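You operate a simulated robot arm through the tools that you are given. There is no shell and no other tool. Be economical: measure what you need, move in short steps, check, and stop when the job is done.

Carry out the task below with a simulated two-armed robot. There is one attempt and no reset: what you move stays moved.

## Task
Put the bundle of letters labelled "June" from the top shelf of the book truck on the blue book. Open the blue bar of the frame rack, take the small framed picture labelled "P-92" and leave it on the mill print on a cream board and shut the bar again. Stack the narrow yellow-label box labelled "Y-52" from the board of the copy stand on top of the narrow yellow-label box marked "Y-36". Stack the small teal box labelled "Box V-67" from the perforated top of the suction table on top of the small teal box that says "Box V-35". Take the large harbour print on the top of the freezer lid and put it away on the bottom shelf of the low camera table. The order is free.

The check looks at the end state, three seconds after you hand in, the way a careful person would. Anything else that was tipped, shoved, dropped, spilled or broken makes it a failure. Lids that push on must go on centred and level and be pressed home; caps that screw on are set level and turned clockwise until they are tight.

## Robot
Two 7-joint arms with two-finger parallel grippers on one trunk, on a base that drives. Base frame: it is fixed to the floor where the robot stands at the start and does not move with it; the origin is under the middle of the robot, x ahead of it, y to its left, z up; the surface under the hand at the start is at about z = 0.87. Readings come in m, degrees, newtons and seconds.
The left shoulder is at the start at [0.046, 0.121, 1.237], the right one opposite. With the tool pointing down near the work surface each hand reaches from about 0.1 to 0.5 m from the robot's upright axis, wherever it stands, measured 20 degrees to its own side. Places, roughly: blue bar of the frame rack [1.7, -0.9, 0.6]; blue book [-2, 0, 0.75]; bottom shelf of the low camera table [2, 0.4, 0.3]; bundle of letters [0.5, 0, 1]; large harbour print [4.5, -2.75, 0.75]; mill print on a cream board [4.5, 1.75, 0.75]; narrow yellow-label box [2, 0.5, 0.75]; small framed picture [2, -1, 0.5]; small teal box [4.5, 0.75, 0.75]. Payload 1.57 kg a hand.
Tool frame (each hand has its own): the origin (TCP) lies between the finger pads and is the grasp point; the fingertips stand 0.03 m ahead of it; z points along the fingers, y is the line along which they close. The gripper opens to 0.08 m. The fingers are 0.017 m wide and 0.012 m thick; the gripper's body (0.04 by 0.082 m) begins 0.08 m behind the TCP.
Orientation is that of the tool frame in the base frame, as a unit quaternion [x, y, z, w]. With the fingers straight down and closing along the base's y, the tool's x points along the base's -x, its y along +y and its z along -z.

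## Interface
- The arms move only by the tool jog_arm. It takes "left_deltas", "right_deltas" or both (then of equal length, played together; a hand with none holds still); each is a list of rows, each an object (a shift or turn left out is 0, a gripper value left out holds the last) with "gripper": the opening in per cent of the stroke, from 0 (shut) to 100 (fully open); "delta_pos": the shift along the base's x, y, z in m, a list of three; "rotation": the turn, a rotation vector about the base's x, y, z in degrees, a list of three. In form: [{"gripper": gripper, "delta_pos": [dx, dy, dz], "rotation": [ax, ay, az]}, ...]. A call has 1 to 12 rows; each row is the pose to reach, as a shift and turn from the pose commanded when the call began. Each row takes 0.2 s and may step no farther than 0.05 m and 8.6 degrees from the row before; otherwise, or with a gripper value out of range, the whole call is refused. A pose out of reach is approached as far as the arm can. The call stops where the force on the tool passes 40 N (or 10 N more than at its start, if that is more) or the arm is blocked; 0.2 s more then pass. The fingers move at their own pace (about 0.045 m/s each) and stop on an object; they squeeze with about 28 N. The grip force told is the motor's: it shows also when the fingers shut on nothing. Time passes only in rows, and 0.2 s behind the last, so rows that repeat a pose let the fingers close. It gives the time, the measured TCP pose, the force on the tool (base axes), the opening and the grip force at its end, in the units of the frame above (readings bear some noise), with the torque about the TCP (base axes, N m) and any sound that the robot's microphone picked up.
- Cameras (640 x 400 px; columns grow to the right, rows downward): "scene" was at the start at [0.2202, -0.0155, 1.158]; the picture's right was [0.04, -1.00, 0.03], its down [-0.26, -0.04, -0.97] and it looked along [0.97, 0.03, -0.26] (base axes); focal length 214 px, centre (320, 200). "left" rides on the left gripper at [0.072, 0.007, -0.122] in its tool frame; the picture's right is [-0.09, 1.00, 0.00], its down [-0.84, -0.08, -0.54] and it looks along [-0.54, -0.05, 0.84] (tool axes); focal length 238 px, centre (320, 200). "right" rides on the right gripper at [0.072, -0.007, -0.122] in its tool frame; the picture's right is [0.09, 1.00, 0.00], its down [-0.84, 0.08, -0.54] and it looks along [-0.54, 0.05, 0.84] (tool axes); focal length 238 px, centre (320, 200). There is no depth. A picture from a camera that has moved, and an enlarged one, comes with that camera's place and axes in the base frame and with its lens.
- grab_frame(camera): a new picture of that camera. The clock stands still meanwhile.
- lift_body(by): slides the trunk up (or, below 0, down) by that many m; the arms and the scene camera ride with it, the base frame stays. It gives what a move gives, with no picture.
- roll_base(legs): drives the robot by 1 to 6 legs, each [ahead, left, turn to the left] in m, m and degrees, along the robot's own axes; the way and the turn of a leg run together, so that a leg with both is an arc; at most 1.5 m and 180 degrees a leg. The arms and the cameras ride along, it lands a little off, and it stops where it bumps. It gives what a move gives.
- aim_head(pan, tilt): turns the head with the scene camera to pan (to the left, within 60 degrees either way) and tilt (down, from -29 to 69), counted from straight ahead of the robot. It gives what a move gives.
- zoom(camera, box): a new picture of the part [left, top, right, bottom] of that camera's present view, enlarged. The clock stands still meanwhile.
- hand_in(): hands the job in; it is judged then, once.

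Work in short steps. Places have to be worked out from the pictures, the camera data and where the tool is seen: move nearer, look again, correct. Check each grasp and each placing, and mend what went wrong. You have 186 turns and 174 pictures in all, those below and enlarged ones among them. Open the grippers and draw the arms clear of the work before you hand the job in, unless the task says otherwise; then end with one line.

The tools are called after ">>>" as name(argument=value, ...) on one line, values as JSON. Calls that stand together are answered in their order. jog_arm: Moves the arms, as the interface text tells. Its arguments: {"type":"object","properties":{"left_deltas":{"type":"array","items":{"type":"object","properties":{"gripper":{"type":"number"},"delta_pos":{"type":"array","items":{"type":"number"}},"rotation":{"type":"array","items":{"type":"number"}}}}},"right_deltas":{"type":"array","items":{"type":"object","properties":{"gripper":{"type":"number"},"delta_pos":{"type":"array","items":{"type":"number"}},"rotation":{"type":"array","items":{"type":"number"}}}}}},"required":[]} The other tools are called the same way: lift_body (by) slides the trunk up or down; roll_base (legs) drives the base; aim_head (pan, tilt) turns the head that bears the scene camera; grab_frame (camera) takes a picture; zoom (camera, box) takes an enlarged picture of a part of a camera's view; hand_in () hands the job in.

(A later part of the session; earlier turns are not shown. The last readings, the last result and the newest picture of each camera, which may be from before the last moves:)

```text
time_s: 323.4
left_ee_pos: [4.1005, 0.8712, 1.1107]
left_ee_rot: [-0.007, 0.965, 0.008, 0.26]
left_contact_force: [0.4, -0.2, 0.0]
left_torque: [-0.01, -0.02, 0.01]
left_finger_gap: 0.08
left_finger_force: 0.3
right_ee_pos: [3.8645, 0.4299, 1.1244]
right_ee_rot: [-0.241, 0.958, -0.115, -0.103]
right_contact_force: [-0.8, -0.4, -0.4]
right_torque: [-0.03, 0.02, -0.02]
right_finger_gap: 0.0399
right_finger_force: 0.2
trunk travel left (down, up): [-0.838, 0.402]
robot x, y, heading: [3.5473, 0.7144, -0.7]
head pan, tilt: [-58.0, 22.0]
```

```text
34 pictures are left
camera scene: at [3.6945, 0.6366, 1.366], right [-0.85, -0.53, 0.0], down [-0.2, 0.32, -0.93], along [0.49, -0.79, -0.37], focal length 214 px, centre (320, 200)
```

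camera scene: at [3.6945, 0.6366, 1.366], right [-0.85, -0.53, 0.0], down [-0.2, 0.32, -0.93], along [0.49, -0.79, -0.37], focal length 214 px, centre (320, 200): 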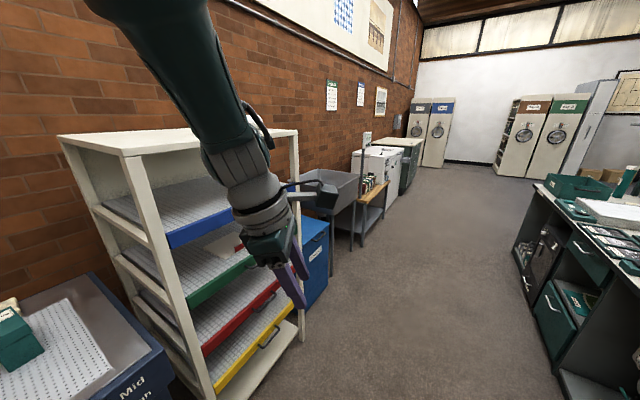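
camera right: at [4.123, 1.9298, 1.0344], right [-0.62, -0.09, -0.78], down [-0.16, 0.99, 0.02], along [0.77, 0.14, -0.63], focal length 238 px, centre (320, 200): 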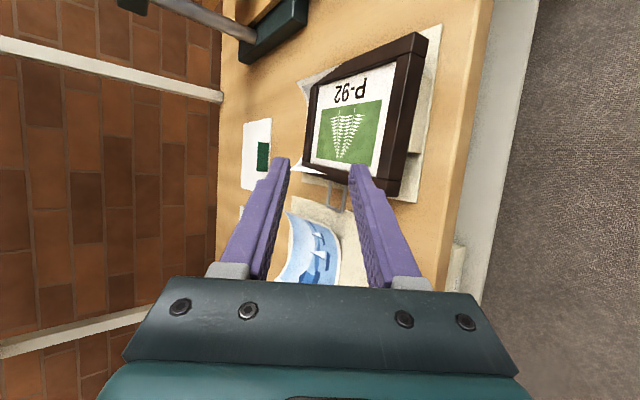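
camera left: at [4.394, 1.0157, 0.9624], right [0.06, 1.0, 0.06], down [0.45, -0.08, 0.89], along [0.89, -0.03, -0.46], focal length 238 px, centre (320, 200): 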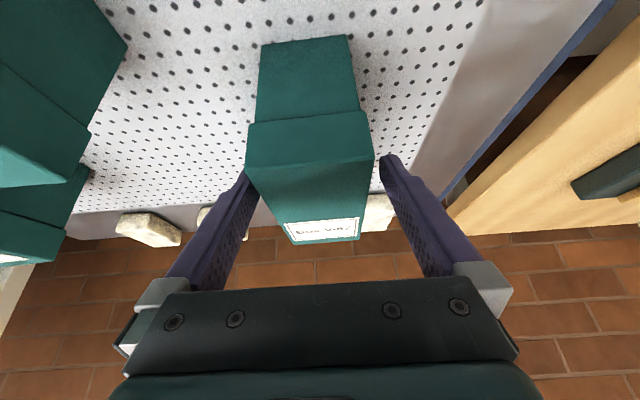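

The aisle is clear between the wall furniture and the island. I back off a bit and drive sideways toward the freezer.

>>> roll_base(legs=[[-0.1, -0.2, 0], [0, -1.45, 0], [0, -1.35, 0]])

>>> aim_head(pan=-5, tilt=32)

>>> grab_frame(camera="scene")

```text
time_s: 338.2
left_ee_pos: [3.9519, -2.1211, 1.1111]
left_ee_rot: [0.0, 0.966, 0.005, 0.26]
left_contact_force: [-0.3, -0.1, -0.1]
left_torque: [0.02, -0.03, 0.0]
left_finger_gap: 0.0799
left_finger_force: 0.0
right_ee_pos: [3.7091, -2.5606, 1.1249]
right_ee_rot: [-0.232, 0.96, -0.113, -0.105]
right_contact_force: [-0.4, -0.1, -0.1]
right_torque: [0.01, 0.0, 0.04]
right_finger_gap: 0.0402
right_finger_force: 0.0
trunk travel left (down, up): [-0.838, 0.402]
robot x, y, heading: [3.3996, -2.2657, -1.2]
head pan, tilt: [-58.0, 22.0]
```

```text
time_s: 339.4
left_ee_pos: [3.9514, -2.1207, 1.1116]
left_ee_rot: [0.0, 0.965, 0.006, 0.261]
left_contact_force: [0.2, -0.4, 0.0]
left_torque: [0.03, -0.03, 0.01]
left_finger_gap: 0.0801
left_finger_force: 0.0
right_ee_pos: [3.7095, -2.5598, 1.1244]
right_ee_rot: [-0.232, 0.96, -0.113, -0.105]
right_contact_force: [0.5, -0.1, 0.7]
right_torque: [0.01, 0.0, 0.0]
right_finger_gap: 0.04
right_finger_force: 0.1
trunk travel left (down, up): [-0.838, 0.402]
robot x, y, heading: [3.3996, -2.2701, -1.3]
head pan, tilt: [-5.0, 32.0]
```

```text
33 pictures are left
camera scene: at [3.5839, -2.2801, 1.3501], right [-0.11, -0.99, 0.0], down [-0.53, 0.06, -0.85], along [0.84, -0.09, -0.53], focal length 214 px, centre (320, 200)
```

scene: 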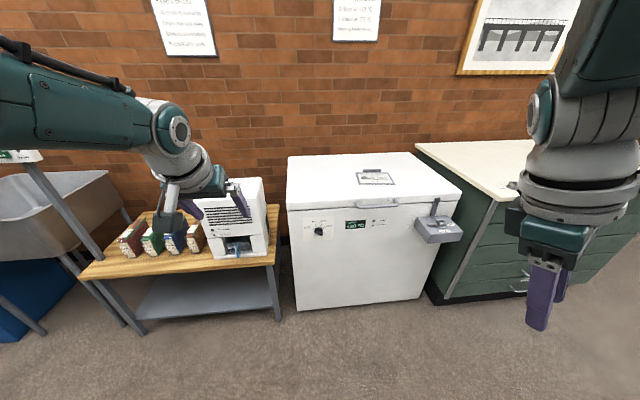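

The print lies on the freezer lid with a raised tab at its far edge. I zoom in.

>>> zoom(camera="scene", box=[340, 155, 410, 195])

```text
9.14 times, centred on (375, 175) of scene
camera zoom: at [3.5839, -2.2801, 1.3501], right [-0.11, -0.99, 0.0], down [-0.53, 0.06, -0.85], along [0.84, -0.09, -0.53], focal length 1961 px, centre (-183, 429)
```

zoom: 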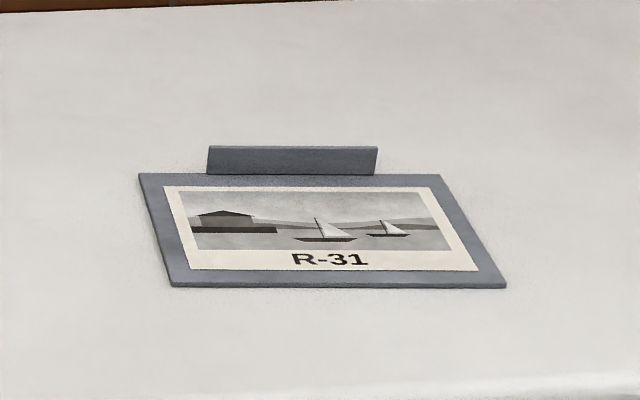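

The print R-31 is on a mount with a raised tab at its far edge. I'll hook the tab with closed fingers, drag the print toward me, then grip the tab. First I get a second, lower and nearer view for depth.

>>> jog_arm(left_deltas=[{"gripper": 0}, {"gripper": 0}, {"gripper": 0}])

>>> lift_body(by=-0.12)

>>> roll_base(legs=[[0.35, -0.4, 1.3]])

>>> grab_frame(camera="left")

>>> grab_frame(camera="scene")

```text
time_s: 340.2
left_ee_pos: [3.9517, -2.1219, 1.1112]
left_ee_rot: [0.0, 0.966, 0.006, 0.26]
left_contact_force: [0.4, -0.1, -0.6]
left_torque: [-0.02, -0.02, -0.03]
left_finger_gap: 0.0098
left_finger_force: 0.4
right_ee_pos: [3.7093, -2.5593, 1.1248]
right_ee_rot: [-0.233, 0.96, -0.114, -0.105]
right_contact_force: [0.0, -0.7, 0.7]
right_torque: [0.02, -0.01, 0.04]
right_finger_gap: 0.0398
right_finger_force: 0.1
trunk travel left (down, up): [-0.838, 0.402]
robot x, y, heading: [3.395, -2.268, -1.2]
head pan, tilt: [-5.0, 32.0]
```

```text
time_s: 341.7
left_ee_pos: [3.9527, -2.1223, 0.9909]
left_ee_rot: [0.0, 0.965, 0.006, 0.261]
left_contact_force: [-0.3, -1.0, 0.0]
left_torque: [-0.01, -0.03, -0.03]
left_finger_gap: 0.0001
left_finger_force: 21.3
right_ee_pos: [3.7091, -2.561, 1.0058]
right_ee_rot: [-0.232, 0.96, -0.113, -0.105]
right_contact_force: [-0.4, 0.4, 0.7]
right_torque: [0.02, -0.01, -0.03]
right_finger_gap: 0.04
right_finger_force: 0.0
trunk travel left (down, up): [-0.718, 0.522]
robot x, y, heading: [3.3928, -2.2692, -1.2]
head pan, tilt: [-5.0, 32.0]
```

```text
time_s: 344.8
left_ee_pos: [4.3004, -2.5113, 0.9921]
left_ee_rot: [-0.008, 0.965, 0.009, 0.261]
left_contact_force: [-0.2, 0.4, 0.2]
left_torque: [0.05, 0.02, -0.04]
left_finger_gap: 0.0
left_finger_force: 21.1
right_ee_pos: [4.0643, -2.9532, 1.0047]
right_ee_rot: [-0.24, 0.958, -0.114, -0.104]
right_contact_force: [-0.5, -0.4, 0.5]
right_torque: [0.0, 0.03, 0.01]
right_finger_gap: 0.0398
right_finger_force: 0.1
trunk travel left (down, up): [-0.718, 0.522]
robot x, y, heading: [3.746, -2.6648, -0.1]
head pan, tilt: [-5.0, 32.0]
```

```text
31 pictures are left
camera left: at [4.1756, -2.5074, 1.0605], right [0.06, 1.0, 0.06], down [0.45, -0.08, 0.89], along [0.89, -0.03, -0.46], focal length 238 px, centre (320, 200)
```

left: 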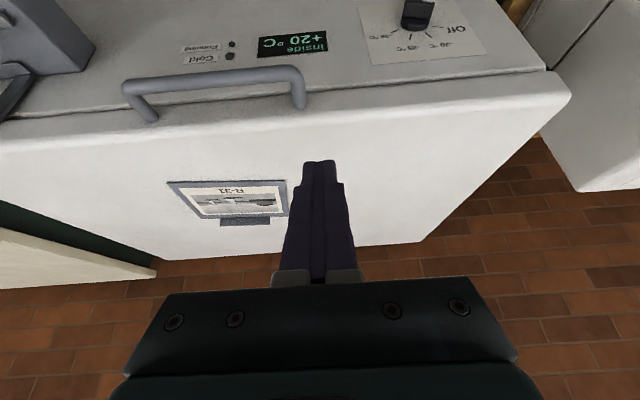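

```text
30 pictures are left
camera scene: at [3.9344, -2.6758, 1.2301], right [-0.09, -1.0, 0.0], down [-0.53, 0.05, -0.85], along [0.84, -0.08, -0.53], focal length 214 px, centre (320, 200)
```

scene: 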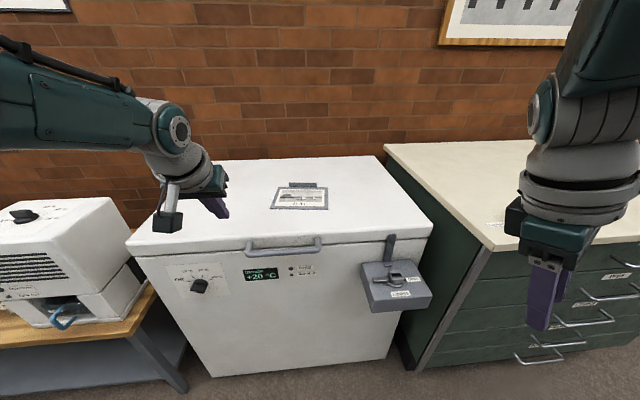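

The tab is at about (4.61, -2.672) and the lid at z≈0.865. I position the closed left fingers behind the tab at TCP (4.625, -2.672), still high.

>>> roll_base(legs=[[0, -0.161, 0], [0.322, 0, 0]])

>>> lift_body(by=-0.05)

>>> grab_frame(camera="left")

```text
time_s: 348.0
left_ee_pos: [4.6283, -2.6748, 0.9906]
left_ee_rot: [-0.007, 0.965, 0.008, 0.26]
left_contact_force: [0.8, 0.6, 0.1]
left_torque: [-0.01, 0.0, -0.01]
left_finger_gap: 0.0002
left_finger_force: 21.5
right_ee_pos: [4.3919, -3.1177, 1.0044]
right_ee_rot: [-0.239, 0.959, -0.114, -0.104]
right_contact_force: [-0.3, 0.4, 0.6]
right_torque: [-0.02, -0.04, -0.03]
right_finger_gap: 0.04
right_finger_force: 0.1
trunk travel left (down, up): [-0.718, 0.522]
robot x, y, heading: [4.075, -2.8325, -0.3]
head pan, tilt: [-5.0, 32.0]
```

```text
time_s: 348.9
left_ee_pos: [4.629, -2.6755, 0.942]
left_ee_rot: [-0.007, 0.965, 0.008, 0.261]
left_contact_force: [-0.1, 0.1, -0.4]
left_torque: [-0.02, 0.02, 0.02]
left_finger_gap: 0.0
left_finger_force: 21.4
right_ee_pos: [4.393, -3.1181, 0.9544]
right_ee_rot: [-0.239, 0.959, -0.114, -0.105]
right_contact_force: [-0.8, -0.2, 0.2]
right_torque: [-0.01, 0.02, -0.01]
right_finger_gap: 0.04
right_finger_force: 0.2
trunk travel left (down, up): [-0.668, 0.572]
robot x, y, heading: [4.0715, -2.8292, -0.4]
head pan, tilt: [-5.0, 32.0]
```

```text
29 pictures are left
camera left: at [4.5048, -2.6716, 1.0104], right [0.06, 1.0, 0.06], down [0.45, -0.08, 0.89], along [0.89, -0.03, -0.46], focal length 238 px, centre (320, 200)
```

left: 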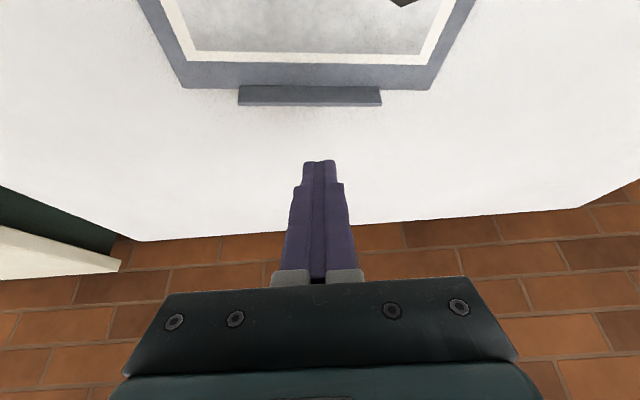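

The tab top reads x≈4.612, and the fingertips are 3 cm beyond it. I lower them behind the tab with the arm, then pull back 11 cm.

>>> jog_arm(left_deltas=[{"delta_pos": [0, 0, -0.022]}, {"delta_pos": [0, 0, -0.044]}, {"delta_pos": [0, 0, -0.044]}])

>>> roll_base(legs=[[-0.135, 0, 0]])

>>> grab_frame(camera="left")

```text
time_s: 349.7
left_ee_pos: [4.6155, -2.673, 0.9086]
left_ee_rot: [-0.005, 0.966, 0.008, 0.26]
left_contact_force: [-0.2, -0.1, -0.4]
left_torque: [0.03, 0.0, 0.03]
left_finger_gap: 0.0001
left_finger_force: 21.9
left hand out of reach, approached as far as the arm can: row 1, 2, 3
right_ee_pos: [4.3919, -3.1189, 0.9542]
right_ee_rot: [-0.239, 0.959, -0.114, -0.104]
right_contact_force: [0.0, 0.5, 0.2]
right_torque: [0.02, 0.0, 0.03]
right_finger_gap: 0.0403
right_finger_force: 0.1
trunk travel left (down, up): [-0.668, 0.572]
robot x, y, heading: [4.0727, -2.8294, -0.7]
head pan, tilt: [-5.0, 32.0]
```

```text
time_s: 351.0
left_ee_pos: [4.4825, -2.672, 0.9084]
left_ee_rot: [-0.007, 0.966, 0.008, 0.26]
left_contact_force: [-0.7, 0.7, 0.6]
left_torque: [-0.01, -0.04, 0.01]
left_finger_gap: 0.0001
left_finger_force: 21.4
right_ee_pos: [4.2572, -3.1151, 0.9531]
right_ee_rot: [-0.238, 0.959, -0.114, -0.104]
right_contact_force: [-1.0, 0.0, 0.3]
right_torque: [0.0, 0.02, 0.04]
right_finger_gap: 0.0397
right_finger_force: 0.1
trunk travel left (down, up): [-0.668, 0.572]
robot x, y, heading: [3.939, -2.827, -0.2]
head pan, tilt: [-5.0, 32.0]
```

```text
28 pictures are left
camera left: at [4.3571, -2.6677, 0.9779], right [0.06, 1.0, 0.06], down [0.45, -0.08, 0.89], along [0.89, -0.03, -0.46], focal length 238 px, centre (320, 200)
```

left: 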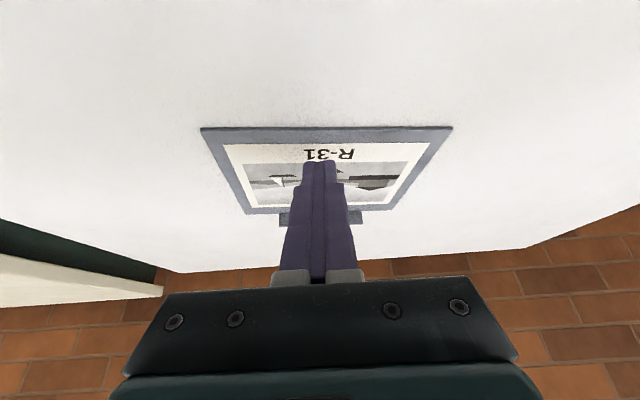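

The tips were slightly too high and passed over the tab. I raise, return behind the tab, and lower with the trunk to tip z≈0.868.

>>> lift_body(by=0.03)

>>> roll_base(legs=[[0.15, 0, 0]])

>>> lift_body(by=-0.045)

>>> roll_base(legs=[[-0.14, 0, 0]])

>>> grab_frame(camera="left")

```text
time_s: 351.8
left_ee_pos: [4.4795, -2.6709, 0.9378]
left_ee_rot: [-0.006, 0.965, 0.008, 0.26]
left_contact_force: [0.1, -0.1, 0.2]
left_torque: [0.01, -0.01, 0.02]
left_finger_gap: 0.0
left_finger_force: 21.7
right_ee_pos: [4.2586, -3.1163, 0.9853]
right_ee_rot: [-0.239, 0.959, -0.114, -0.103]
right_contact_force: [0.3, 0.1, -0.5]
right_torque: [-0.01, 0.01, -0.01]
right_finger_gap: 0.0401
right_finger_force: 0.0
trunk travel left (down, up): [-0.698, 0.542]
robot x, y, heading: [3.9427, -2.8258, -0.9]
head pan, tilt: [-5.0, 32.0]
```

```text
time_s: 353.1
left_ee_pos: [4.6301, -2.6748, 0.939]
left_ee_rot: [-0.004, 0.965, 0.008, 0.261]
left_contact_force: [-0.1, 0.8, -0.7]
left_torque: [-0.01, 0.01, 0.01]
left_finger_gap: 0.0
left_finger_force: 21.1
right_ee_pos: [4.4048, -3.1191, 0.9832]
right_ee_rot: [-0.238, 0.959, -0.114, -0.104]
right_contact_force: [-0.1, 0.8, -0.8]
right_torque: [-0.01, 0.01, 0.02]
right_finger_gap: 0.04
right_finger_force: 0.0
trunk travel left (down, up): [-0.698, 0.542]
robot x, y, heading: [4.088, -2.8249, -0.7]
head pan, tilt: [-5.0, 32.0]
```

```text
time_s: 354.0
left_ee_pos: [4.6303, -2.6755, 0.8936]
left_ee_rot: [-0.004, 0.965, 0.006, 0.261]
left_contact_force: [-0.4, -0.1, -0.7]
left_torque: [-0.04, -0.02, -0.03]
left_finger_gap: 0.0
left_finger_force: 20.7
right_ee_pos: [4.4051, -3.1195, 0.9392]
right_ee_rot: [-0.237, 0.959, -0.114, -0.104]
right_contact_force: [-0.4, 0.4, 0.1]
right_torque: [-0.01, 0.04, 0.02]
right_finger_gap: 0.0402
right_finger_force: 0.0
trunk travel left (down, up): [-0.653, 0.587]
robot x, y, heading: [4.0911, -2.8315, -0.7]
head pan, tilt: [-5.0, 32.0]
```

```text
time_s: 355.3
left_ee_pos: [4.492, -2.6752, 0.8935]
left_ee_rot: [-0.002, 0.965, 0.007, 0.26]
left_contact_force: [-1.0, 1.2, -0.1]
left_torque: [0.0, -0.02, -0.04]
left_finger_gap: 0.0
left_finger_force: 21.5
right_ee_pos: [4.2655, -3.119, 0.9392]
right_ee_rot: [-0.236, 0.959, -0.115, -0.104]
right_contact_force: [-0.2, -0.4, 0.9]
right_torque: [0.01, 0.0, 0.01]
right_finger_gap: 0.0399
right_finger_force: 0.1
trunk travel left (down, up): [-0.653, 0.587]
robot x, y, heading: [3.95, -2.8276, -0.6]
head pan, tilt: [-5.0, 32.0]
```

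```text
27 pictures are left
camera left: at [4.3685, -2.6701, 0.9628], right [0.07, 1.0, 0.06], down [0.45, -0.08, 0.89], along [0.89, -0.04, -0.46], focal length 238 px, centre (320, 200)
```

left: 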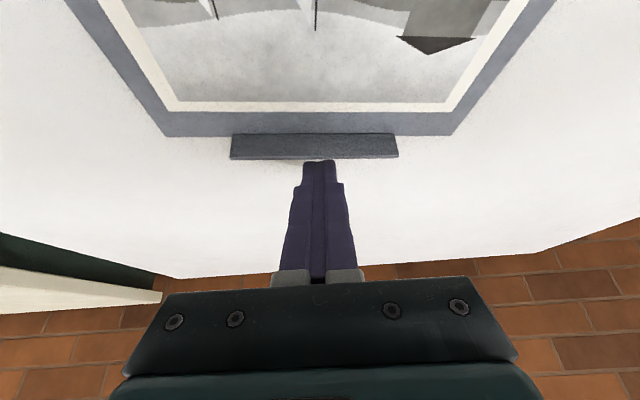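

The print came along: its tab is now at x≈4.475. I raise and turn the left hand to tool-down with a 90° yaw so it closes along x.

>>> lift_body(by=0.1)

>>> jog_arm(left_deltas=[{"gripper": 60, "delta_pos": [-0.008, 0, 0], "rotation": [-2.2, 2.1, 7.9]}, {"delta_pos": [-0.016, 0, 0], "rotation": [-4.4, 4.2, 15.9]}, {"delta_pos": [-0.024, 0, 0], "rotation": [-6.6, 6.3, 23.9]}, {"delta_pos": [-0.032, 0, 0], "rotation": [-8.8, 8.4, 31.8]}, {"delta_pos": [-0.04, 0, 0], "rotation": [-11, 10.5, 39.8]}, {"delta_pos": [-0.048, 0, 0], "rotation": [-13.3, 12.5, 47.7]}, {"delta_pos": [-0.056, 0, 0], "rotation": [-15.5, 14.6, 55.7]}, {"delta_pos": [-0.064, 0, 0], "rotation": [-17.7, 16.7, 63.6]}, {"delta_pos": [-0.072, 0, 0], "rotation": [-19.9, 18.8, 71.6]}, {"delta_pos": [-0.08, 0, 0], "rotation": [-22.1, 20.9, 79.5]}, {"delta_pos": [-0.08, 0, 0], "rotation": [-24.3, 23, 87.5]}])

>>> grab_frame(camera="scene")

```text
time_s: 356.6
left_ee_pos: [4.4931, -2.6762, 0.9937]
left_ee_rot: [-0.002, 0.966, 0.007, 0.26]
left_contact_force: [-1.0, 0.4, 0.0]
left_torque: [0.01, -0.02, -0.01]
left_finger_gap: 0.0003
left_finger_force: 21.4
right_ee_pos: [4.2657, -3.1183, 1.0398]
right_ee_rot: [-0.235, 0.96, -0.115, -0.104]
right_contact_force: [1.0, 0.4, -0.3]
right_torque: [0.04, -0.01, 0.02]
right_finger_gap: 0.0399
right_finger_force: 0.0
trunk travel left (down, up): [-0.753, 0.487]
robot x, y, heading: [3.9534, -2.8256, -0.8]
head pan, tilt: [-5.0, 32.0]
```

```text
time_s: 359.1
left_ee_pos: [4.4006, -2.6737, 0.9981]
left_ee_rot: [-0.692, 0.722, 0.0, 0.009]
left_contact_force: [-0.4, 0.4, 0.2]
left_torque: [0.02, 0.02, 0.0]
left_finger_gap: 0.0478
left_finger_force: 0.0
left hand out of reach, approached as far as the arm can: row 8, 9, 10, 11
right_ee_pos: [4.2656, -3.1176, 1.0391]
right_ee_rot: [-0.235, 0.96, -0.114, -0.104]
right_contact_force: [0.0, 0.3, 0.2]
right_torque: [0.04, 0.02, -0.02]
right_finger_gap: 0.0401
right_finger_force: 0.0
trunk travel left (down, up): [-0.753, 0.487]
robot x, y, heading: [3.9495, -2.8281, -1.0]
head pan, tilt: [-5.0, 32.0]
```

```text
26 pictures are left
camera scene: at [4.1386, -2.8391, 1.2651], right [-0.1, -0.99, 0.0], down [-0.53, 0.05, -0.85], along [0.84, -0.09, -0.53], focal length 214 px, centre (320, 200)
```

scene: 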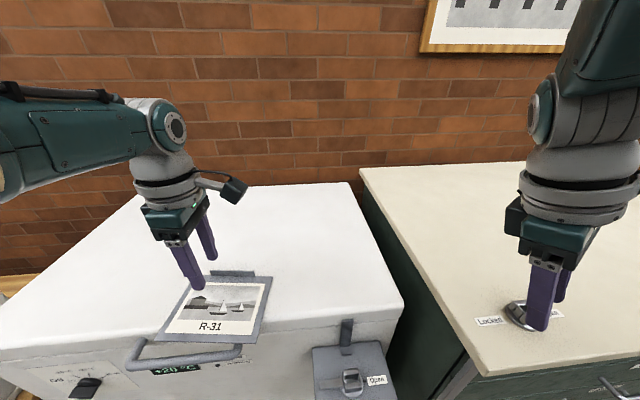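

The hand closes along x now, and the tab is at (4.471, -2.679). I move over it and lower to TCP z≈0.903.

>>> roll_base(legs=[[0.07, -0.004, 0]])

>>> lift_body(by=-0.07)

>>> grab_frame(camera="left")

```text
time_s: 360.1
left_ee_pos: [4.4708, -2.6793, 0.9978]
left_ee_rot: [-0.691, 0.723, 0.0, 0.008]
left_contact_force: [-0.5, 0.3, 0.5]
left_torque: [0.02, 0.02, -0.01]
left_finger_gap: 0.0481
left_finger_force: 0.0
right_ee_pos: [4.3341, -3.1224, 1.0384]
right_ee_rot: [-0.235, 0.96, -0.114, -0.104]
right_contact_force: [-0.4, 0.1, -0.7]
right_torque: [0.01, 0.01, -0.03]
right_finger_gap: 0.0398
right_finger_force: 0.0
trunk travel left (down, up): [-0.753, 0.487]
robot x, y, heading: [4.0246, -2.8307, -0.7]
head pan, tilt: [-5.0, 32.0]
```

```text
time_s: 361.1
left_ee_pos: [4.4708, -2.679, 0.9278]
left_ee_rot: [-0.692, 0.722, -0.001, 0.009]
left_contact_force: [0.3, -0.5, 0.3]
left_torque: [-0.01, -0.05, -0.01]
left_finger_gap: 0.0481
left_finger_force: 0.0
right_ee_pos: [4.3345, -3.1237, 0.9693]
right_ee_rot: [-0.236, 0.959, -0.114, -0.104]
right_contact_force: [0.6, 0.6, -0.3]
right_torque: [0.01, 0.0, -0.01]
right_finger_gap: 0.0401
right_finger_force: 0.0
trunk travel left (down, up): [-0.683, 0.557]
robot x, y, heading: [4.0171, -2.8316, -0.8]
head pan, tilt: [-5.0, 32.0]
```

```text
25 pictures are left
camera left: at [4.4595, -2.7514, 1.0485], right [-0.99, 0.14, -0.01], down [0.11, 0.83, 0.55], along [0.08, 0.55, -0.83], focal length 238 px, centre (320, 200)
```

left: 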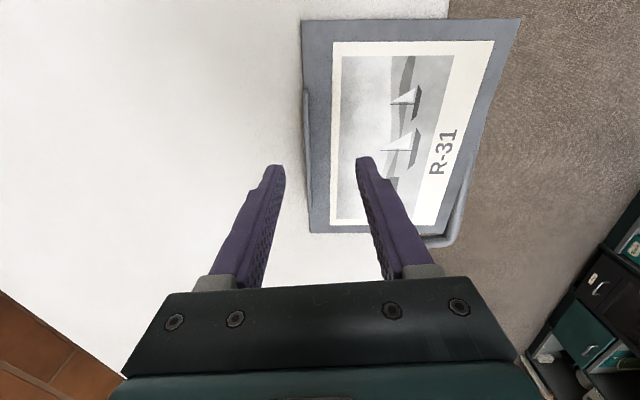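

The tab lies between the fingers. I shift 1 cm ahead, lower 2.6 cm, close and lift.

>>> roll_base(legs=[[0.009, 0.004, 0]])

>>> lift_body(by=-0.026)

>>> jog_arm(left_deltas=[{"gripper": 30}, {"gripper": 0}, {"gripper": 0}, {"gripper": 0}])

>>> lift_body(by=0.12)

>>> grab_frame(camera="left")

```text
time_s: 361.9
left_ee_pos: [4.479, -2.6756, 0.9271]
left_ee_rot: [-0.691, 0.723, 0.0, 0.009]
left_contact_force: [0.4, 0.6, -0.1]
left_torque: [0.0, 0.03, 0.0]
left_finger_gap: 0.0482
left_finger_force: 0.0
right_ee_pos: [4.3449, -3.1191, 0.9693]
right_ee_rot: [-0.236, 0.96, -0.113, -0.104]
right_contact_force: [-0.7, -0.5, 0.1]
right_torque: [0.01, 0.05, -0.01]
right_finger_gap: 0.0402
right_finger_force: 0.1
trunk travel left (down, up): [-0.683, 0.557]
robot x, y, heading: [4.0304, -2.8274, -1.0]
head pan, tilt: [-5.0, 32.0]
```

```text
time_s: 362.6
left_ee_pos: [4.481, -2.6752, 0.9012]
left_ee_rot: [-0.692, 0.722, 0.0, 0.01]
left_contact_force: [-0.9, -0.5, 0.2]
left_torque: [0.03, 0.0, -0.01]
left_finger_gap: 0.048
left_finger_force: 0.1
right_ee_pos: [4.344, -3.1198, 0.9441]
right_ee_rot: [-0.236, 0.959, -0.113, -0.105]
right_contact_force: [0.2, -0.1, -0.3]
right_torque: [0.0, -0.03, -0.01]
right_finger_gap: 0.0398
right_finger_force: 0.1
trunk travel left (down, up): [-0.657, 0.583]
robot x, y, heading: [4.0281, -2.8297, -1.1]
head pan, tilt: [-5.0, 32.0]
```

```text
time_s: 363.6
left_ee_pos: [4.4794, -2.6752, 0.9013]
left_ee_rot: [-0.691, 0.722, -0.001, 0.009]
left_contact_force: [-0.2, -0.9, 0.3]
left_torque: [0.01, 0.01, 0.01]
left_finger_gap: 0.003
left_finger_force: 24.0
right_ee_pos: [4.343, -3.1192, 0.9422]
right_ee_rot: [-0.235, 0.96, -0.114, -0.104]
right_contact_force: [0.5, 0.1, 0.3]
right_torque: [0.03, 0.03, 0.02]
right_finger_gap: 0.0401
right_finger_force: 0.2
trunk travel left (down, up): [-0.657, 0.583]
robot x, y, heading: [4.0284, -2.8329, -1.1]
head pan, tilt: [-5.0, 32.0]
```

```text
time_s: 365.1
left_ee_pos: [4.4799, -2.6751, 1.0208]
left_ee_rot: [-0.691, 0.722, 0.0, 0.009]
left_contact_force: [0.0, -0.7, -0.2]
left_torque: [0.01, -0.01, 0.04]
left_finger_gap: 0.0026
left_finger_force: 24.2
right_ee_pos: [4.3432, -3.1197, 1.0632]
right_ee_rot: [-0.236, 0.959, -0.114, -0.105]
right_contact_force: [0.2, -0.2, 0.1]
right_torque: [0.0, 0.01, 0.02]
right_finger_gap: 0.0401
right_finger_force: 0.0
trunk travel left (down, up): [-0.777, 0.463]
robot x, y, heading: [4.0282, -2.8318, -0.9]
head pan, tilt: [-5.0, 32.0]
```

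```text
24 pictures are left
camera left: at [4.4685, -2.7475, 1.1423], right [-0.99, 0.14, -0.01], down [0.11, 0.83, 0.55], along [0.08, 0.55, -0.83], focal length 238 px, centre (320, 200)
```

left: 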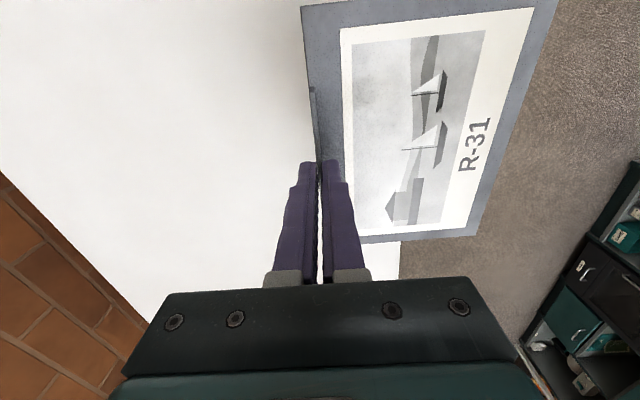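

The print hangs from its tab, held firmly. I back off and drive the known route back toward the camera table.

>>> roll_base(legs=[[-0.58, 0, 1], [0, 1.45, 0], [0, 1.45, 0], [0, 1.4, 0]])

>>> aim_head(pan=0, tilt=45)

>>> grab_frame(camera="scene")

```text
time_s: 388.3
left_ee_pos: [3.9841, 1.5598, 1.0215]
left_ee_rot: [-0.685, 0.728, -0.001, 0.009]
left_contact_force: [-0.6, -0.2, -1.2]
left_torque: [-0.01, -0.03, 0.0]
left_finger_gap: 0.0025
left_finger_force: 24.2
right_ee_pos: [3.8403, 1.1156, 1.0626]
right_ee_rot: [-0.228, 0.961, -0.113, -0.106]
right_contact_force: [0.1, -0.4, -0.2]
right_torque: [-0.02, -0.01, -0.02]
right_finger_gap: 0.0399
right_finger_force: 0.1
trunk travel left (down, up): [-0.777, 0.463]
robot x, y, heading: [3.5301, 1.4156, -1.5]
head pan, tilt: [-5.0, 32.0]
```

```text
time_s: 389.0
left_ee_pos: [3.9844, 1.5581, 1.0204]
left_ee_rot: [-0.686, 0.728, 0.001, 0.009]
left_contact_force: [0.4, 0.1, -0.5]
left_torque: [0.01, -0.05, 0.0]
left_finger_gap: 0.0028
left_finger_force: 24.2
right_ee_pos: [3.8404, 1.1167, 1.0621]
right_ee_rot: [-0.229, 0.961, -0.113, -0.104]
right_contact_force: [0.2, 0.9, 0.7]
right_torque: [0.01, 0.0, 0.02]
right_finger_gap: 0.0401
right_finger_force: 0.0
trunk travel left (down, up): [-0.777, 0.463]
robot x, y, heading: [3.5295, 1.4112, -1.9]
head pan, tilt: [0.0, 45.0]
```

```text
23 pictures are left
camera scene: at [3.7101, 1.4056, 1.2696], right [-0.03, -1.0, 0.0], down [-0.71, 0.02, -0.71], along [0.71, -0.02, -0.71], focal length 214 px, centre (320, 200)
```

scene: 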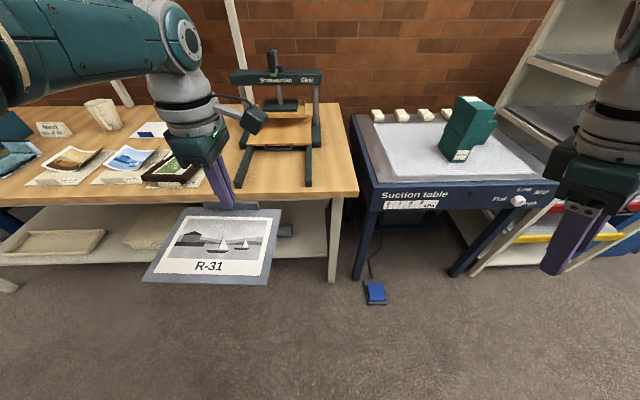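

The print hangs level. I back along the open lane to beside the camera table and turn to face -y, so the table is on my left.

>>> roll_base(legs=[[-1.1, 0.08, 1.9], [-1.1, 0, 0], [0, 0, -90]])

>>> jog_arm(left_deltas=[{"rotation": [0, 0, -8.2]}, {"rotation": [0, 0, -16.4]}, {"rotation": [0, 0, -24.6]}, {"rotation": [0, 0, -32.8]}, {"rotation": [0, 0, -41]}, {"rotation": [0, 0, -49.2]}, {"rotation": [0, 0, -57.4]}, {"rotation": [0, 0, -65.6]}, {"rotation": [0, 0, -73.8]}, {"rotation": [0, 0, -82]}, {"rotation": [0, 0, -88]}])

>>> aim_head(pan=40, tilt=35)

>>> grab_frame(camera="scene")

```text
time_s: 398.9
left_ee_pos: [1.9395, 1.6705, 1.0221]
left_ee_rot: [-0.683, 0.731, -0.001, 0.009]
left_contact_force: [0.5, -0.5, -0.4]
left_torque: [0.0, -0.06, -0.02]
left_finger_gap: 0.0026
left_finger_force: 24.0
right_ee_pos: [1.793, 1.2284, 1.0636]
right_ee_rot: [-0.225, 0.962, -0.113, -0.105]
right_contact_force: [-0.8, 1.0, 0.0]
right_torque: [0.0, 0.0, 0.04]
right_finger_gap: 0.04
right_finger_force: 0.1
trunk travel left (down, up): [-0.777, 0.463]
robot x, y, heading: [1.4857, 1.5299, -2.2]
head pan, tilt: [0.0, 45.0]
stopped in leg 2: the robot was blocked; the commanded pose is now the measured one
```

```text
time_s: 401.3
left_ee_pos: [1.9404, 1.6688, 1.0235]
left_ee_rot: [0.017, 1.0, -0.006, 0.009]
left_contact_force: [-0.2, 0.2, -0.7]
left_torque: [-0.01, -0.02, -0.01]
left_finger_gap: 0.0025
left_finger_force: 23.8
right_ee_pos: [1.7942, 1.227, 1.0658]
right_ee_rot: [-0.226, 0.962, -0.115, -0.103]
right_contact_force: [-0.2, 0.0, -0.1]
right_torque: [-0.02, -0.01, 0.02]
right_finger_gap: 0.0403
right_finger_force: 0.1
trunk travel left (down, up): [-0.777, 0.463]
robot x, y, heading: [1.4818, 1.5246, -2.0]
head pan, tilt: [0.0, 45.0]
```

```text
time_s: 402.4
left_ee_pos: [1.9391, 1.6687, 1.0229]
left_ee_rot: [0.015, 1.0, -0.007, 0.007]
left_contact_force: [-0.4, 0.1, -1.1]
left_torque: [-0.05, 0.03, -0.05]
left_finger_gap: 0.0023
left_finger_force: 24.0
right_ee_pos: [1.7932, 1.228, 1.0663]
right_ee_rot: [-0.226, 0.962, -0.115, -0.104]
right_contact_force: [-0.8, 0.2, -0.3]
right_torque: [0.01, -0.01, 0.02]
right_finger_gap: 0.04
right_finger_force: 0.0
trunk travel left (down, up): [-0.777, 0.463]
robot x, y, heading: [1.4821, 1.5254, -2.0]
head pan, tilt: [40.0, 35.0]
```

```text
22 pictures are left
camera scene: at [1.6519, 1.5752, 1.2853], right [0.61, -0.79, 0.01], down [-0.45, -0.35, -0.82], along [0.65, 0.5, -0.57], focal length 214 px, centre (320, 200)
```

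scene: 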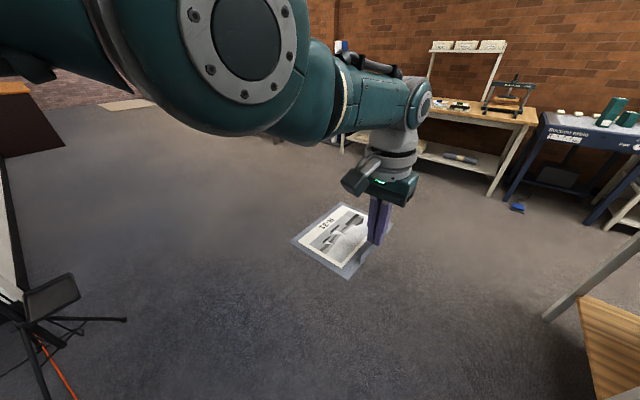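

Something behind blocked the last bit. I step toward -y, away from the stands, then back slightly and turn to face -y. Then I lean the left hand 25° so it can reach under the table top.

>>> roll_base(legs=[[0, -0.2, 2], [-0.06, 0, 0], [0, 0, -90]])

>>> jog_arm(left_deltas=[{"rotation": [0, -6.5, 0]}, {"rotation": [0, -13, 0]}, {"rotation": [0, -19.5, 0]}, {"rotation": [0, -26, 0]}])

>>> lift_body(by=-0.45)

>>> aim_head(pan=45, tilt=20)

>>> grab_frame(camera="scene")

```text
time_s: 408.4
left_ee_pos: [1.5671, 0.8748, 1.0194]
left_ee_rot: [0.715, 0.699, -0.009, 0.0]
left_contact_force: [-0.3, 1.1, -0.9]
left_torque: [-0.02, 0.07, 0.02]
left_finger_gap: 0.0028
left_finger_force: 24.5
right_ee_pos: [1.1222, 1.0164, 1.0642]
right_ee_rot: [0.516, 0.842, -0.006, -0.154]
right_contact_force: [0.6, 0.1, -0.7]
right_torque: [-0.03, -0.01, -0.02]
right_finger_gap: 0.0399
right_finger_force: 0.0
trunk travel left (down, up): [-0.777, 0.463]
robot x, y, heading: [1.4153, 1.3261, -91.4]
head pan, tilt: [40.0, 35.0]
```

```text
time_s: 409.4
left_ee_pos: [1.5738, 0.896, 1.029]
left_ee_rot: [0.698, 0.682, 0.153, 0.159]
left_contact_force: [0.1, -0.3, -0.9]
left_torque: [0.02, 0.03, 0.01]
left_finger_gap: 0.0027
left_finger_force: 24.3
left hand out of reach, approached as far as the arm can: row 2, 3, 4
right_ee_pos: [1.1244, 1.0161, 1.0631]
right_ee_rot: [0.516, 0.842, -0.006, -0.156]
right_contact_force: [0.2, 0.3, 0.1]
right_torque: [0.03, -0.01, -0.01]
right_finger_gap: 0.0402
right_finger_force: 0.1
trunk travel left (down, up): [-0.777, 0.463]
robot x, y, heading: [1.4166, 1.326, -91.4]
head pan, tilt: [40.0, 35.0]
```

```text
refused: -0.45 is not a number from -0.4 to 0.4
```

```text
time_s: 410.2
left_ee_pos: [1.5749, 0.8968, 1.0284]
left_ee_rot: [0.699, 0.681, 0.153, 0.157]
left_contact_force: [-0.1, 0.5, -1.8]
left_torque: [0.0, 0.07, 0.03]
left_finger_gap: 0.0024
left_finger_force: 23.9
right_ee_pos: [1.124, 1.0156, 1.0636]
right_ee_rot: [0.516, 0.842, -0.006, -0.156]
right_contact_force: [-0.2, -0.3, -0.2]
right_torque: [0.01, 0.03, 0.02]
right_finger_gap: 0.0401
right_finger_force: 0.1
trunk travel left (down, up): [-0.777, 0.463]
robot x, y, heading: [1.4193, 1.3263, -91.7]
head pan, tilt: [45.0, 20.0]
```

```text
21 pictures are left
camera scene: at [1.477, 1.1591, 1.3082], right [-0.73, -0.69, 0.0], down [-0.24, 0.25, -0.94], along [0.65, -0.68, -0.34], focal length 214 px, centre (320, 200)
```

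scene: 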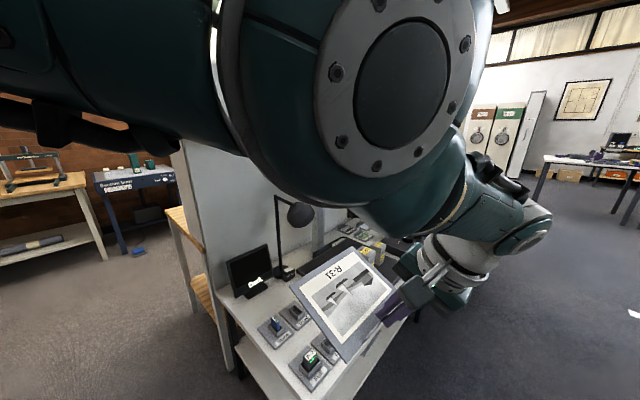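

The hand leans 25° as wanted. I lower to below table height here, in front of the table, then advance alongside it and look.

>>> lift_body(by=-0.35)

>>> lift_body(by=-0.25)

>>> roll_base(legs=[[0.376, 0.035, 1.5]])

>>> aim_head(pan=58, tilt=35)

>>> grab_frame(camera="scene")

>>> grab_frame(camera="left")

```text
time_s: 413.6
left_ee_pos: [1.5731, 0.8961, 0.6796]
left_ee_rot: [0.698, 0.682, 0.152, 0.157]
left_contact_force: [-0.5, -1.0, -0.2]
left_torque: [0.01, 0.05, 0.04]
left_finger_gap: 0.0027
left_finger_force: 23.5
right_ee_pos: [1.1239, 1.0157, 0.7135]
right_ee_rot: [0.516, 0.842, -0.007, -0.155]
right_contact_force: [0.5, -0.2, -0.4]
right_torque: [0.02, 0.0, 0.02]
right_finger_gap: 0.0399
right_finger_force: 0.0
trunk travel left (down, up): [-0.427, 0.813]
robot x, y, heading: [1.419, 1.3237, -91.4]
head pan, tilt: [45.0, 20.0]
```

```text
time_s: 416.2
left_ee_pos: [1.5727, 0.8958, 0.429]
left_ee_rot: [0.698, 0.681, 0.152, 0.158]
left_contact_force: [0.7, 0.1, -0.8]
left_torque: [-0.02, 0.02, 0.01]
left_finger_gap: 0.0026
left_finger_force: 23.8
right_ee_pos: [1.1237, 1.015, 0.464]
right_ee_rot: [0.516, 0.843, -0.007, -0.154]
right_contact_force: [-0.8, 0.5, -0.5]
right_torque: [-0.01, -0.02, -0.01]
right_finger_gap: 0.0399
right_finger_force: 0.0
trunk travel left (down, up): [-0.177, 1.063]
robot x, y, heading: [1.4175, 1.3267, -91.5]
head pan, tilt: [45.0, 20.0]
```

```text
time_s: 418.6
left_ee_pos: [1.612, 0.5256, 0.4285]
left_ee_rot: [0.69, 0.69, 0.154, 0.155]
left_contact_force: [0.2, 0.4, -0.9]
left_torque: [-0.02, 0.03, 0.01]
left_finger_gap: 0.0024
left_finger_force: 24.4
right_ee_pos: [1.1596, 0.6362, 0.4635]
right_ee_rot: [0.508, 0.847, -0.007, -0.155]
right_contact_force: [0.6, 0.6, 1.1]
right_torque: [-0.01, -0.04, 0.01]
right_finger_gap: 0.04
right_finger_force: 0.0
trunk travel left (down, up): [-0.177, 1.063]
robot x, y, heading: [1.4463, 0.9479, -90.4]
head pan, tilt: [45.0, 20.0]
```

```text
time_s: 419.3
left_ee_pos: [1.6123, 0.5231, 0.429]
left_ee_rot: [0.69, 0.69, 0.154, 0.156]
left_contact_force: [0.1, 0.7, -0.6]
left_torque: [-0.02, 0.05, -0.02]
left_finger_gap: 0.0027
left_finger_force: 24.6
right_ee_pos: [1.1595, 0.6333, 0.4627]
right_ee_rot: [0.507, 0.848, -0.008, -0.155]
right_contact_force: [0.7, 0.5, 0.1]
right_torque: [0.05, -0.02, 0.01]
right_finger_gap: 0.0403
right_finger_force: 0.0
trunk travel left (down, up): [-0.177, 1.063]
robot x, y, heading: [1.4451, 0.9502, -90.0]
head pan, tilt: [58.0, 35.0]
```

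```text
20 pictures are left
camera scene: at [1.5185, 0.8037, 0.6845], right [-0.53, -0.85, 0.0], down [-0.48, 0.31, -0.82], along [0.69, -0.44, -0.57], focal length 214 px, centre (320, 200)
```

scene: 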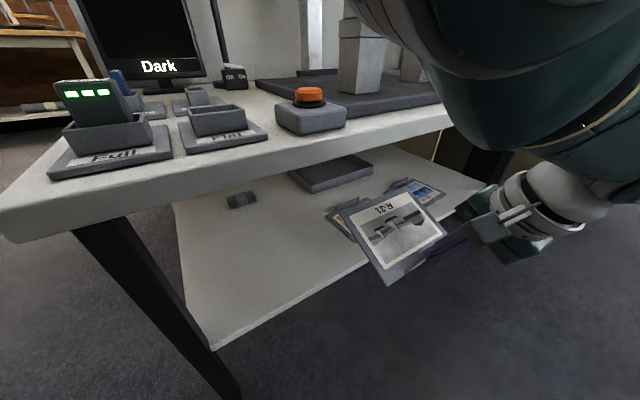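

```text
19 pictures are left
camera left: at [1.5656, 0.5968, 0.5421], right [0.9, -0.09, 0.43], down [-0.3, -0.84, 0.46], along [0.31, -0.54, -0.78], focal length 238 px, centre (320, 200)
```

left: 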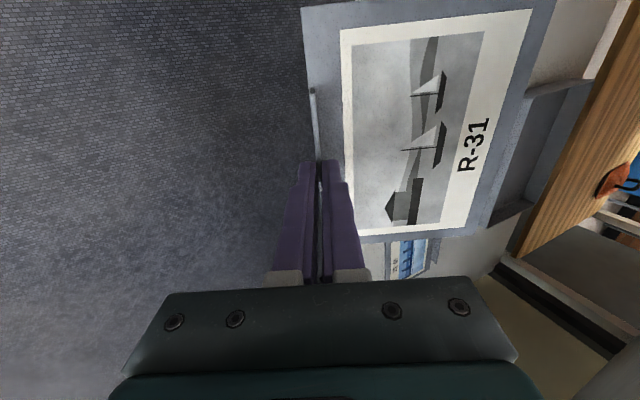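

The print clears T-32 to its left, and the shelf front is at x≈1.77, z≈0.21–0.22. I lower below the table's underside, then move in toward the shelf with base and arm together.

>>> lift_body(by=-0.1)

>>> roll_base(legs=[[-0.05, 0.05, 0]])

>>> jog_arm(left_deltas=[{"delta_pos": [0.035, 0.017, 0]}, {"delta_pos": [0.07, 0.034, 0]}, {"delta_pos": [0.105, 0.05, 0]}])

>>> grab_frame(camera="scene")

```text
time_s: 420.7
left_ee_pos: [1.6122, 0.5234, 0.329]
left_ee_rot: [0.69, 0.689, 0.155, 0.156]
left_contact_force: [0.0, 0.5, -0.3]
left_torque: [-0.02, 0.02, 0.02]
left_finger_gap: 0.0026
left_finger_force: 24.1
right_ee_pos: [1.1591, 0.633, 0.3631]
right_ee_rot: [0.507, 0.848, -0.008, -0.155]
right_contact_force: [-0.6, -0.6, 0.3]
right_torque: [-0.01, 0.04, 0.0]
right_finger_gap: 0.0401
right_finger_force: 0.1
trunk travel left (down, up): [-0.077, 1.163]
robot x, y, heading: [1.4485, 0.9483, -90.1]
head pan, tilt: [58.0, 35.0]
```

```text
time_s: 421.7
left_ee_pos: [1.6594, 0.5709, 0.3288]
left_ee_rot: [0.692, 0.688, 0.153, 0.155]
left_contact_force: [0.1, 0.0, -1.2]
left_torque: [0.01, 0.08, -0.01]
left_finger_gap: 0.0028
left_finger_force: 24.6
right_ee_pos: [1.2062, 0.6823, 0.3648]
right_ee_rot: [0.507, 0.848, -0.01, -0.155]
right_contact_force: [-0.1, 0.2, -0.6]
right_torque: [-0.02, -0.04, -0.05]
right_finger_gap: 0.0398
right_finger_force: 0.1
trunk travel left (down, up): [-0.077, 1.163]
robot x, y, heading: [1.4951, 0.9992, -90.6]
head pan, tilt: [58.0, 35.0]
```

```text
time_s: 422.5
left_ee_pos: [1.7596, 0.5671, 0.3028]
left_ee_rot: [0.691, 0.69, 0.152, 0.156]
left_contact_force: [-8.8, 4.5, 22.0]
left_torque: [0.14, -0.02, 0.08]
left_finger_gap: 0.003
left_finger_force: 24.1
left hand out of reach, approached as far as the arm can: row 1, 2, 3
right_ee_pos: [1.2044, 0.6821, 0.3661]
right_ee_rot: [0.508, 0.847, -0.009, -0.155]
right_contact_force: [-0.5, -0.4, 1.0]
right_torque: [-0.02, -0.03, -0.02]
right_finger_gap: 0.04
right_finger_force: 0.1
trunk travel left (down, up): [-0.077, 1.163]
robot x, y, heading: [1.493, 1.0031, -90.2]
head pan, tilt: [58.0, 35.0]
```

```text
18 pictures are left
camera scene: at [1.5646, 0.8525, 0.585], right [-0.53, -0.85, 0.0], down [-0.49, 0.31, -0.82], along [0.69, -0.44, -0.58], focal length 214 px, centre (320, 200)
```

scene: 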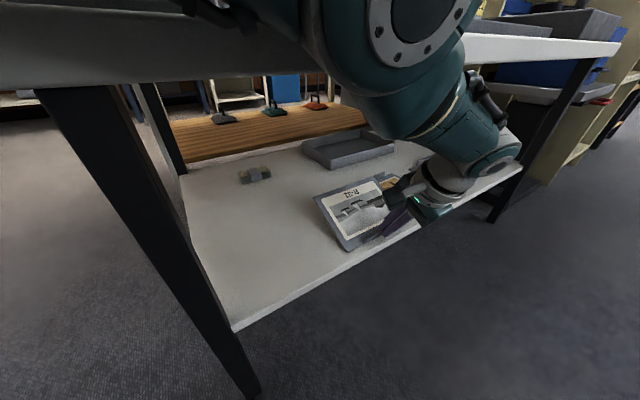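

It's touching the shelf at z≈0.27, with the print fully over it but close to T-32. I raise 1.2 cm, shift 5 cm away from T-32, lower to contact and look.

>>> lift_body(by=0.015)

>>> roll_base(legs=[[-0.06, 0.012, 0]])

>>> lift_body(by=-0.01)

>>> zoom(camera="scene", box=[230, 120, 470, 290])

```text
time_s: 423.1
left_ee_pos: [1.7602, 0.5729, 0.3142]
left_ee_rot: [0.691, 0.69, 0.154, 0.154]
left_contact_force: [-0.4, 1.1, -0.4]
left_torque: [0.02, 0.02, 0.04]
left_finger_gap: 0.0025
left_finger_force: 24.0
right_ee_pos: [1.2058, 0.6837, 0.3796]
right_ee_rot: [0.507, 0.848, -0.008, -0.157]
right_contact_force: [0.4, 0.0, -0.2]
right_torque: [-0.01, 0.0, -0.02]
right_finger_gap: 0.0398
right_finger_force: 0.1
trunk travel left (down, up): [-0.092, 1.148]
robot x, y, heading: [1.4942, 0.9998, -90.4]
head pan, tilt: [58.0, 35.0]
```

```text
time_s: 424.3
left_ee_pos: [1.7544, 0.6337, 0.3126]
left_ee_rot: [0.695, 0.687, 0.15, 0.151]
left_contact_force: [0.8, 0.6, -1.0]
left_torque: [-0.03, 0.07, -0.01]
left_finger_gap: 0.0025
left_finger_force: 23.9
right_ee_pos: [1.2051, 0.7485, 0.3812]
right_ee_rot: [0.508, 0.847, -0.009, -0.159]
right_contact_force: [0.1, 0.3, -0.1]
right_torque: [-0.02, -0.02, 0.02]
right_finger_gap: 0.0398
right_finger_force: 0.0
trunk travel left (down, up): [-0.092, 1.148]
robot x, y, heading: [1.5051, 1.0612, -90.6]
head pan, tilt: [58.0, 35.0]
stopped in leg 1: the robot was blocked; the commanded pose is now the measured one
```

```text
time_s: 424.9
left_ee_pos: [1.7549, 0.6322, 0.3035]
left_ee_rot: [0.695, 0.687, 0.149, 0.151]
left_contact_force: [-1.1, -1.2, 2.3]
left_torque: [-0.26, 0.04, -0.06]
left_finger_gap: 0.0027
left_finger_force: 23.9
right_ee_pos: [1.2031, 0.7469, 0.3705]
right_ee_rot: [0.507, 0.847, -0.011, -0.16]
right_contact_force: [-0.3, 0.7, 0.1]
right_torque: [0.02, 0.02, 0.02]
right_finger_gap: 0.0399
right_finger_force: 0.0
trunk travel left (down, up): [-0.082, 1.158]
robot x, y, heading: [1.5086, 1.0682, -90.3]
head pan, tilt: [58.0, 35.0]
```

```text
2.35 times, centred on (350, 205) of scene
camera zoom: at [1.5666, 0.9155, 0.5887], right [-0.54, -0.84, 0.01], down [-0.49, 0.31, -0.81], along [0.69, -0.44, -0.58], focal length 505 px, centre (249, 188)
```

zoom: 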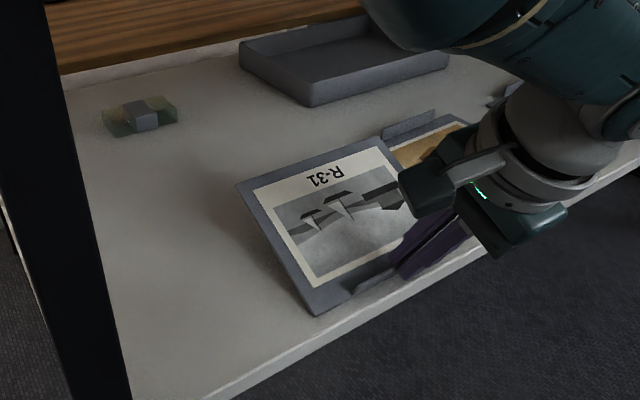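

The print is clear of T-32 by about 7 cm and sits over the shelf. I open the fingers, raise 4 cm, and move away from the table.

>>> jog_arm(left_deltas=[{"gripper": 20}, {"gripper": 40}, {"gripper": 40}])

>>> lift_body(by=0.045)

>>> roll_base(legs=[[0, -0.2, 0]])

>>> grab_frame(camera="scene")

```text
time_s: 425.6
left_ee_pos: [1.7557, 0.631, 0.3031]
left_ee_rot: [0.694, 0.688, 0.15, 0.151]
left_contact_force: [-0.4, -1.2, -0.2]
left_torque: [-0.03, 0.02, 0.03]
left_finger_gap: 0.032
left_finger_force: 0.1
right_ee_pos: [1.2038, 0.7456, 0.3718]
right_ee_rot: [0.507, 0.847, -0.01, -0.16]
right_contact_force: [-1.3, 0.0, 0.2]
right_torque: [0.0, -0.01, 0.01]
right_finger_gap: 0.0401
right_finger_force: 0.0
trunk travel left (down, up): [-0.082, 1.158]
robot x, y, heading: [1.5039, 1.0634, -90.7]
head pan, tilt: [58.0, 35.0]
```

```text
time_s: 426.5
left_ee_pos: [1.7715, 0.6316, 0.35]
left_ee_rot: [0.693, 0.688, 0.152, 0.154]
left_contact_force: [0.1, 0.2, -0.6]
left_torque: [-0.03, 0.04, 0.0]
left_finger_gap: 0.0319
left_finger_force: 0.2
right_ee_pos: [1.2178, 0.7465, 0.414]
right_ee_rot: [0.508, 0.847, -0.009, -0.156]
right_contact_force: [0.4, 0.0, -0.1]
right_torque: [0.0, 0.0, 0.03]
right_finger_gap: 0.04
right_finger_force: 0.0
trunk travel left (down, up): [-0.127, 1.113]
robot x, y, heading: [1.5092, 1.0641, -90.5]
head pan, tilt: [58.0, 35.0]
```

```text
time_s: 428.1
left_ee_pos: [1.5768, 0.6335, 0.3503]
left_ee_rot: [0.692, 0.689, 0.154, 0.154]
left_contact_force: [0.1, 1.0, 0.2]
left_torque: [-0.05, 0.02, 0.0]
left_finger_gap: 0.032
left_finger_force: 0.0
right_ee_pos: [1.0233, 0.7467, 0.4133]
right_ee_rot: [0.506, 0.849, -0.009, -0.155]
right_contact_force: [0.0, 1.2, 0.0]
right_torque: [-0.04, 0.02, 0.04]
right_finger_gap: 0.0402
right_finger_force: 0.0
trunk travel left (down, up): [-0.127, 1.113]
robot x, y, heading: [1.3097, 1.0639, -90.2]
head pan, tilt: [58.0, 35.0]
```

```text
16 pictures are left
camera scene: at [1.3827, 0.9163, 0.6345], right [-0.53, -0.85, 0.0], down [-0.48, 0.31, -0.82], along [0.69, -0.44, -0.57], focal length 214 px, centre (320, 200)
```

scene: 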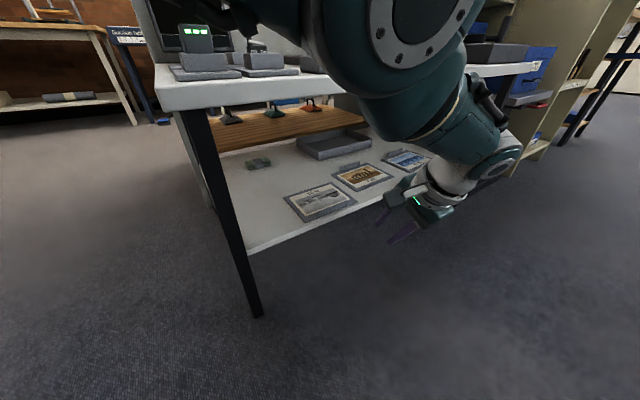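

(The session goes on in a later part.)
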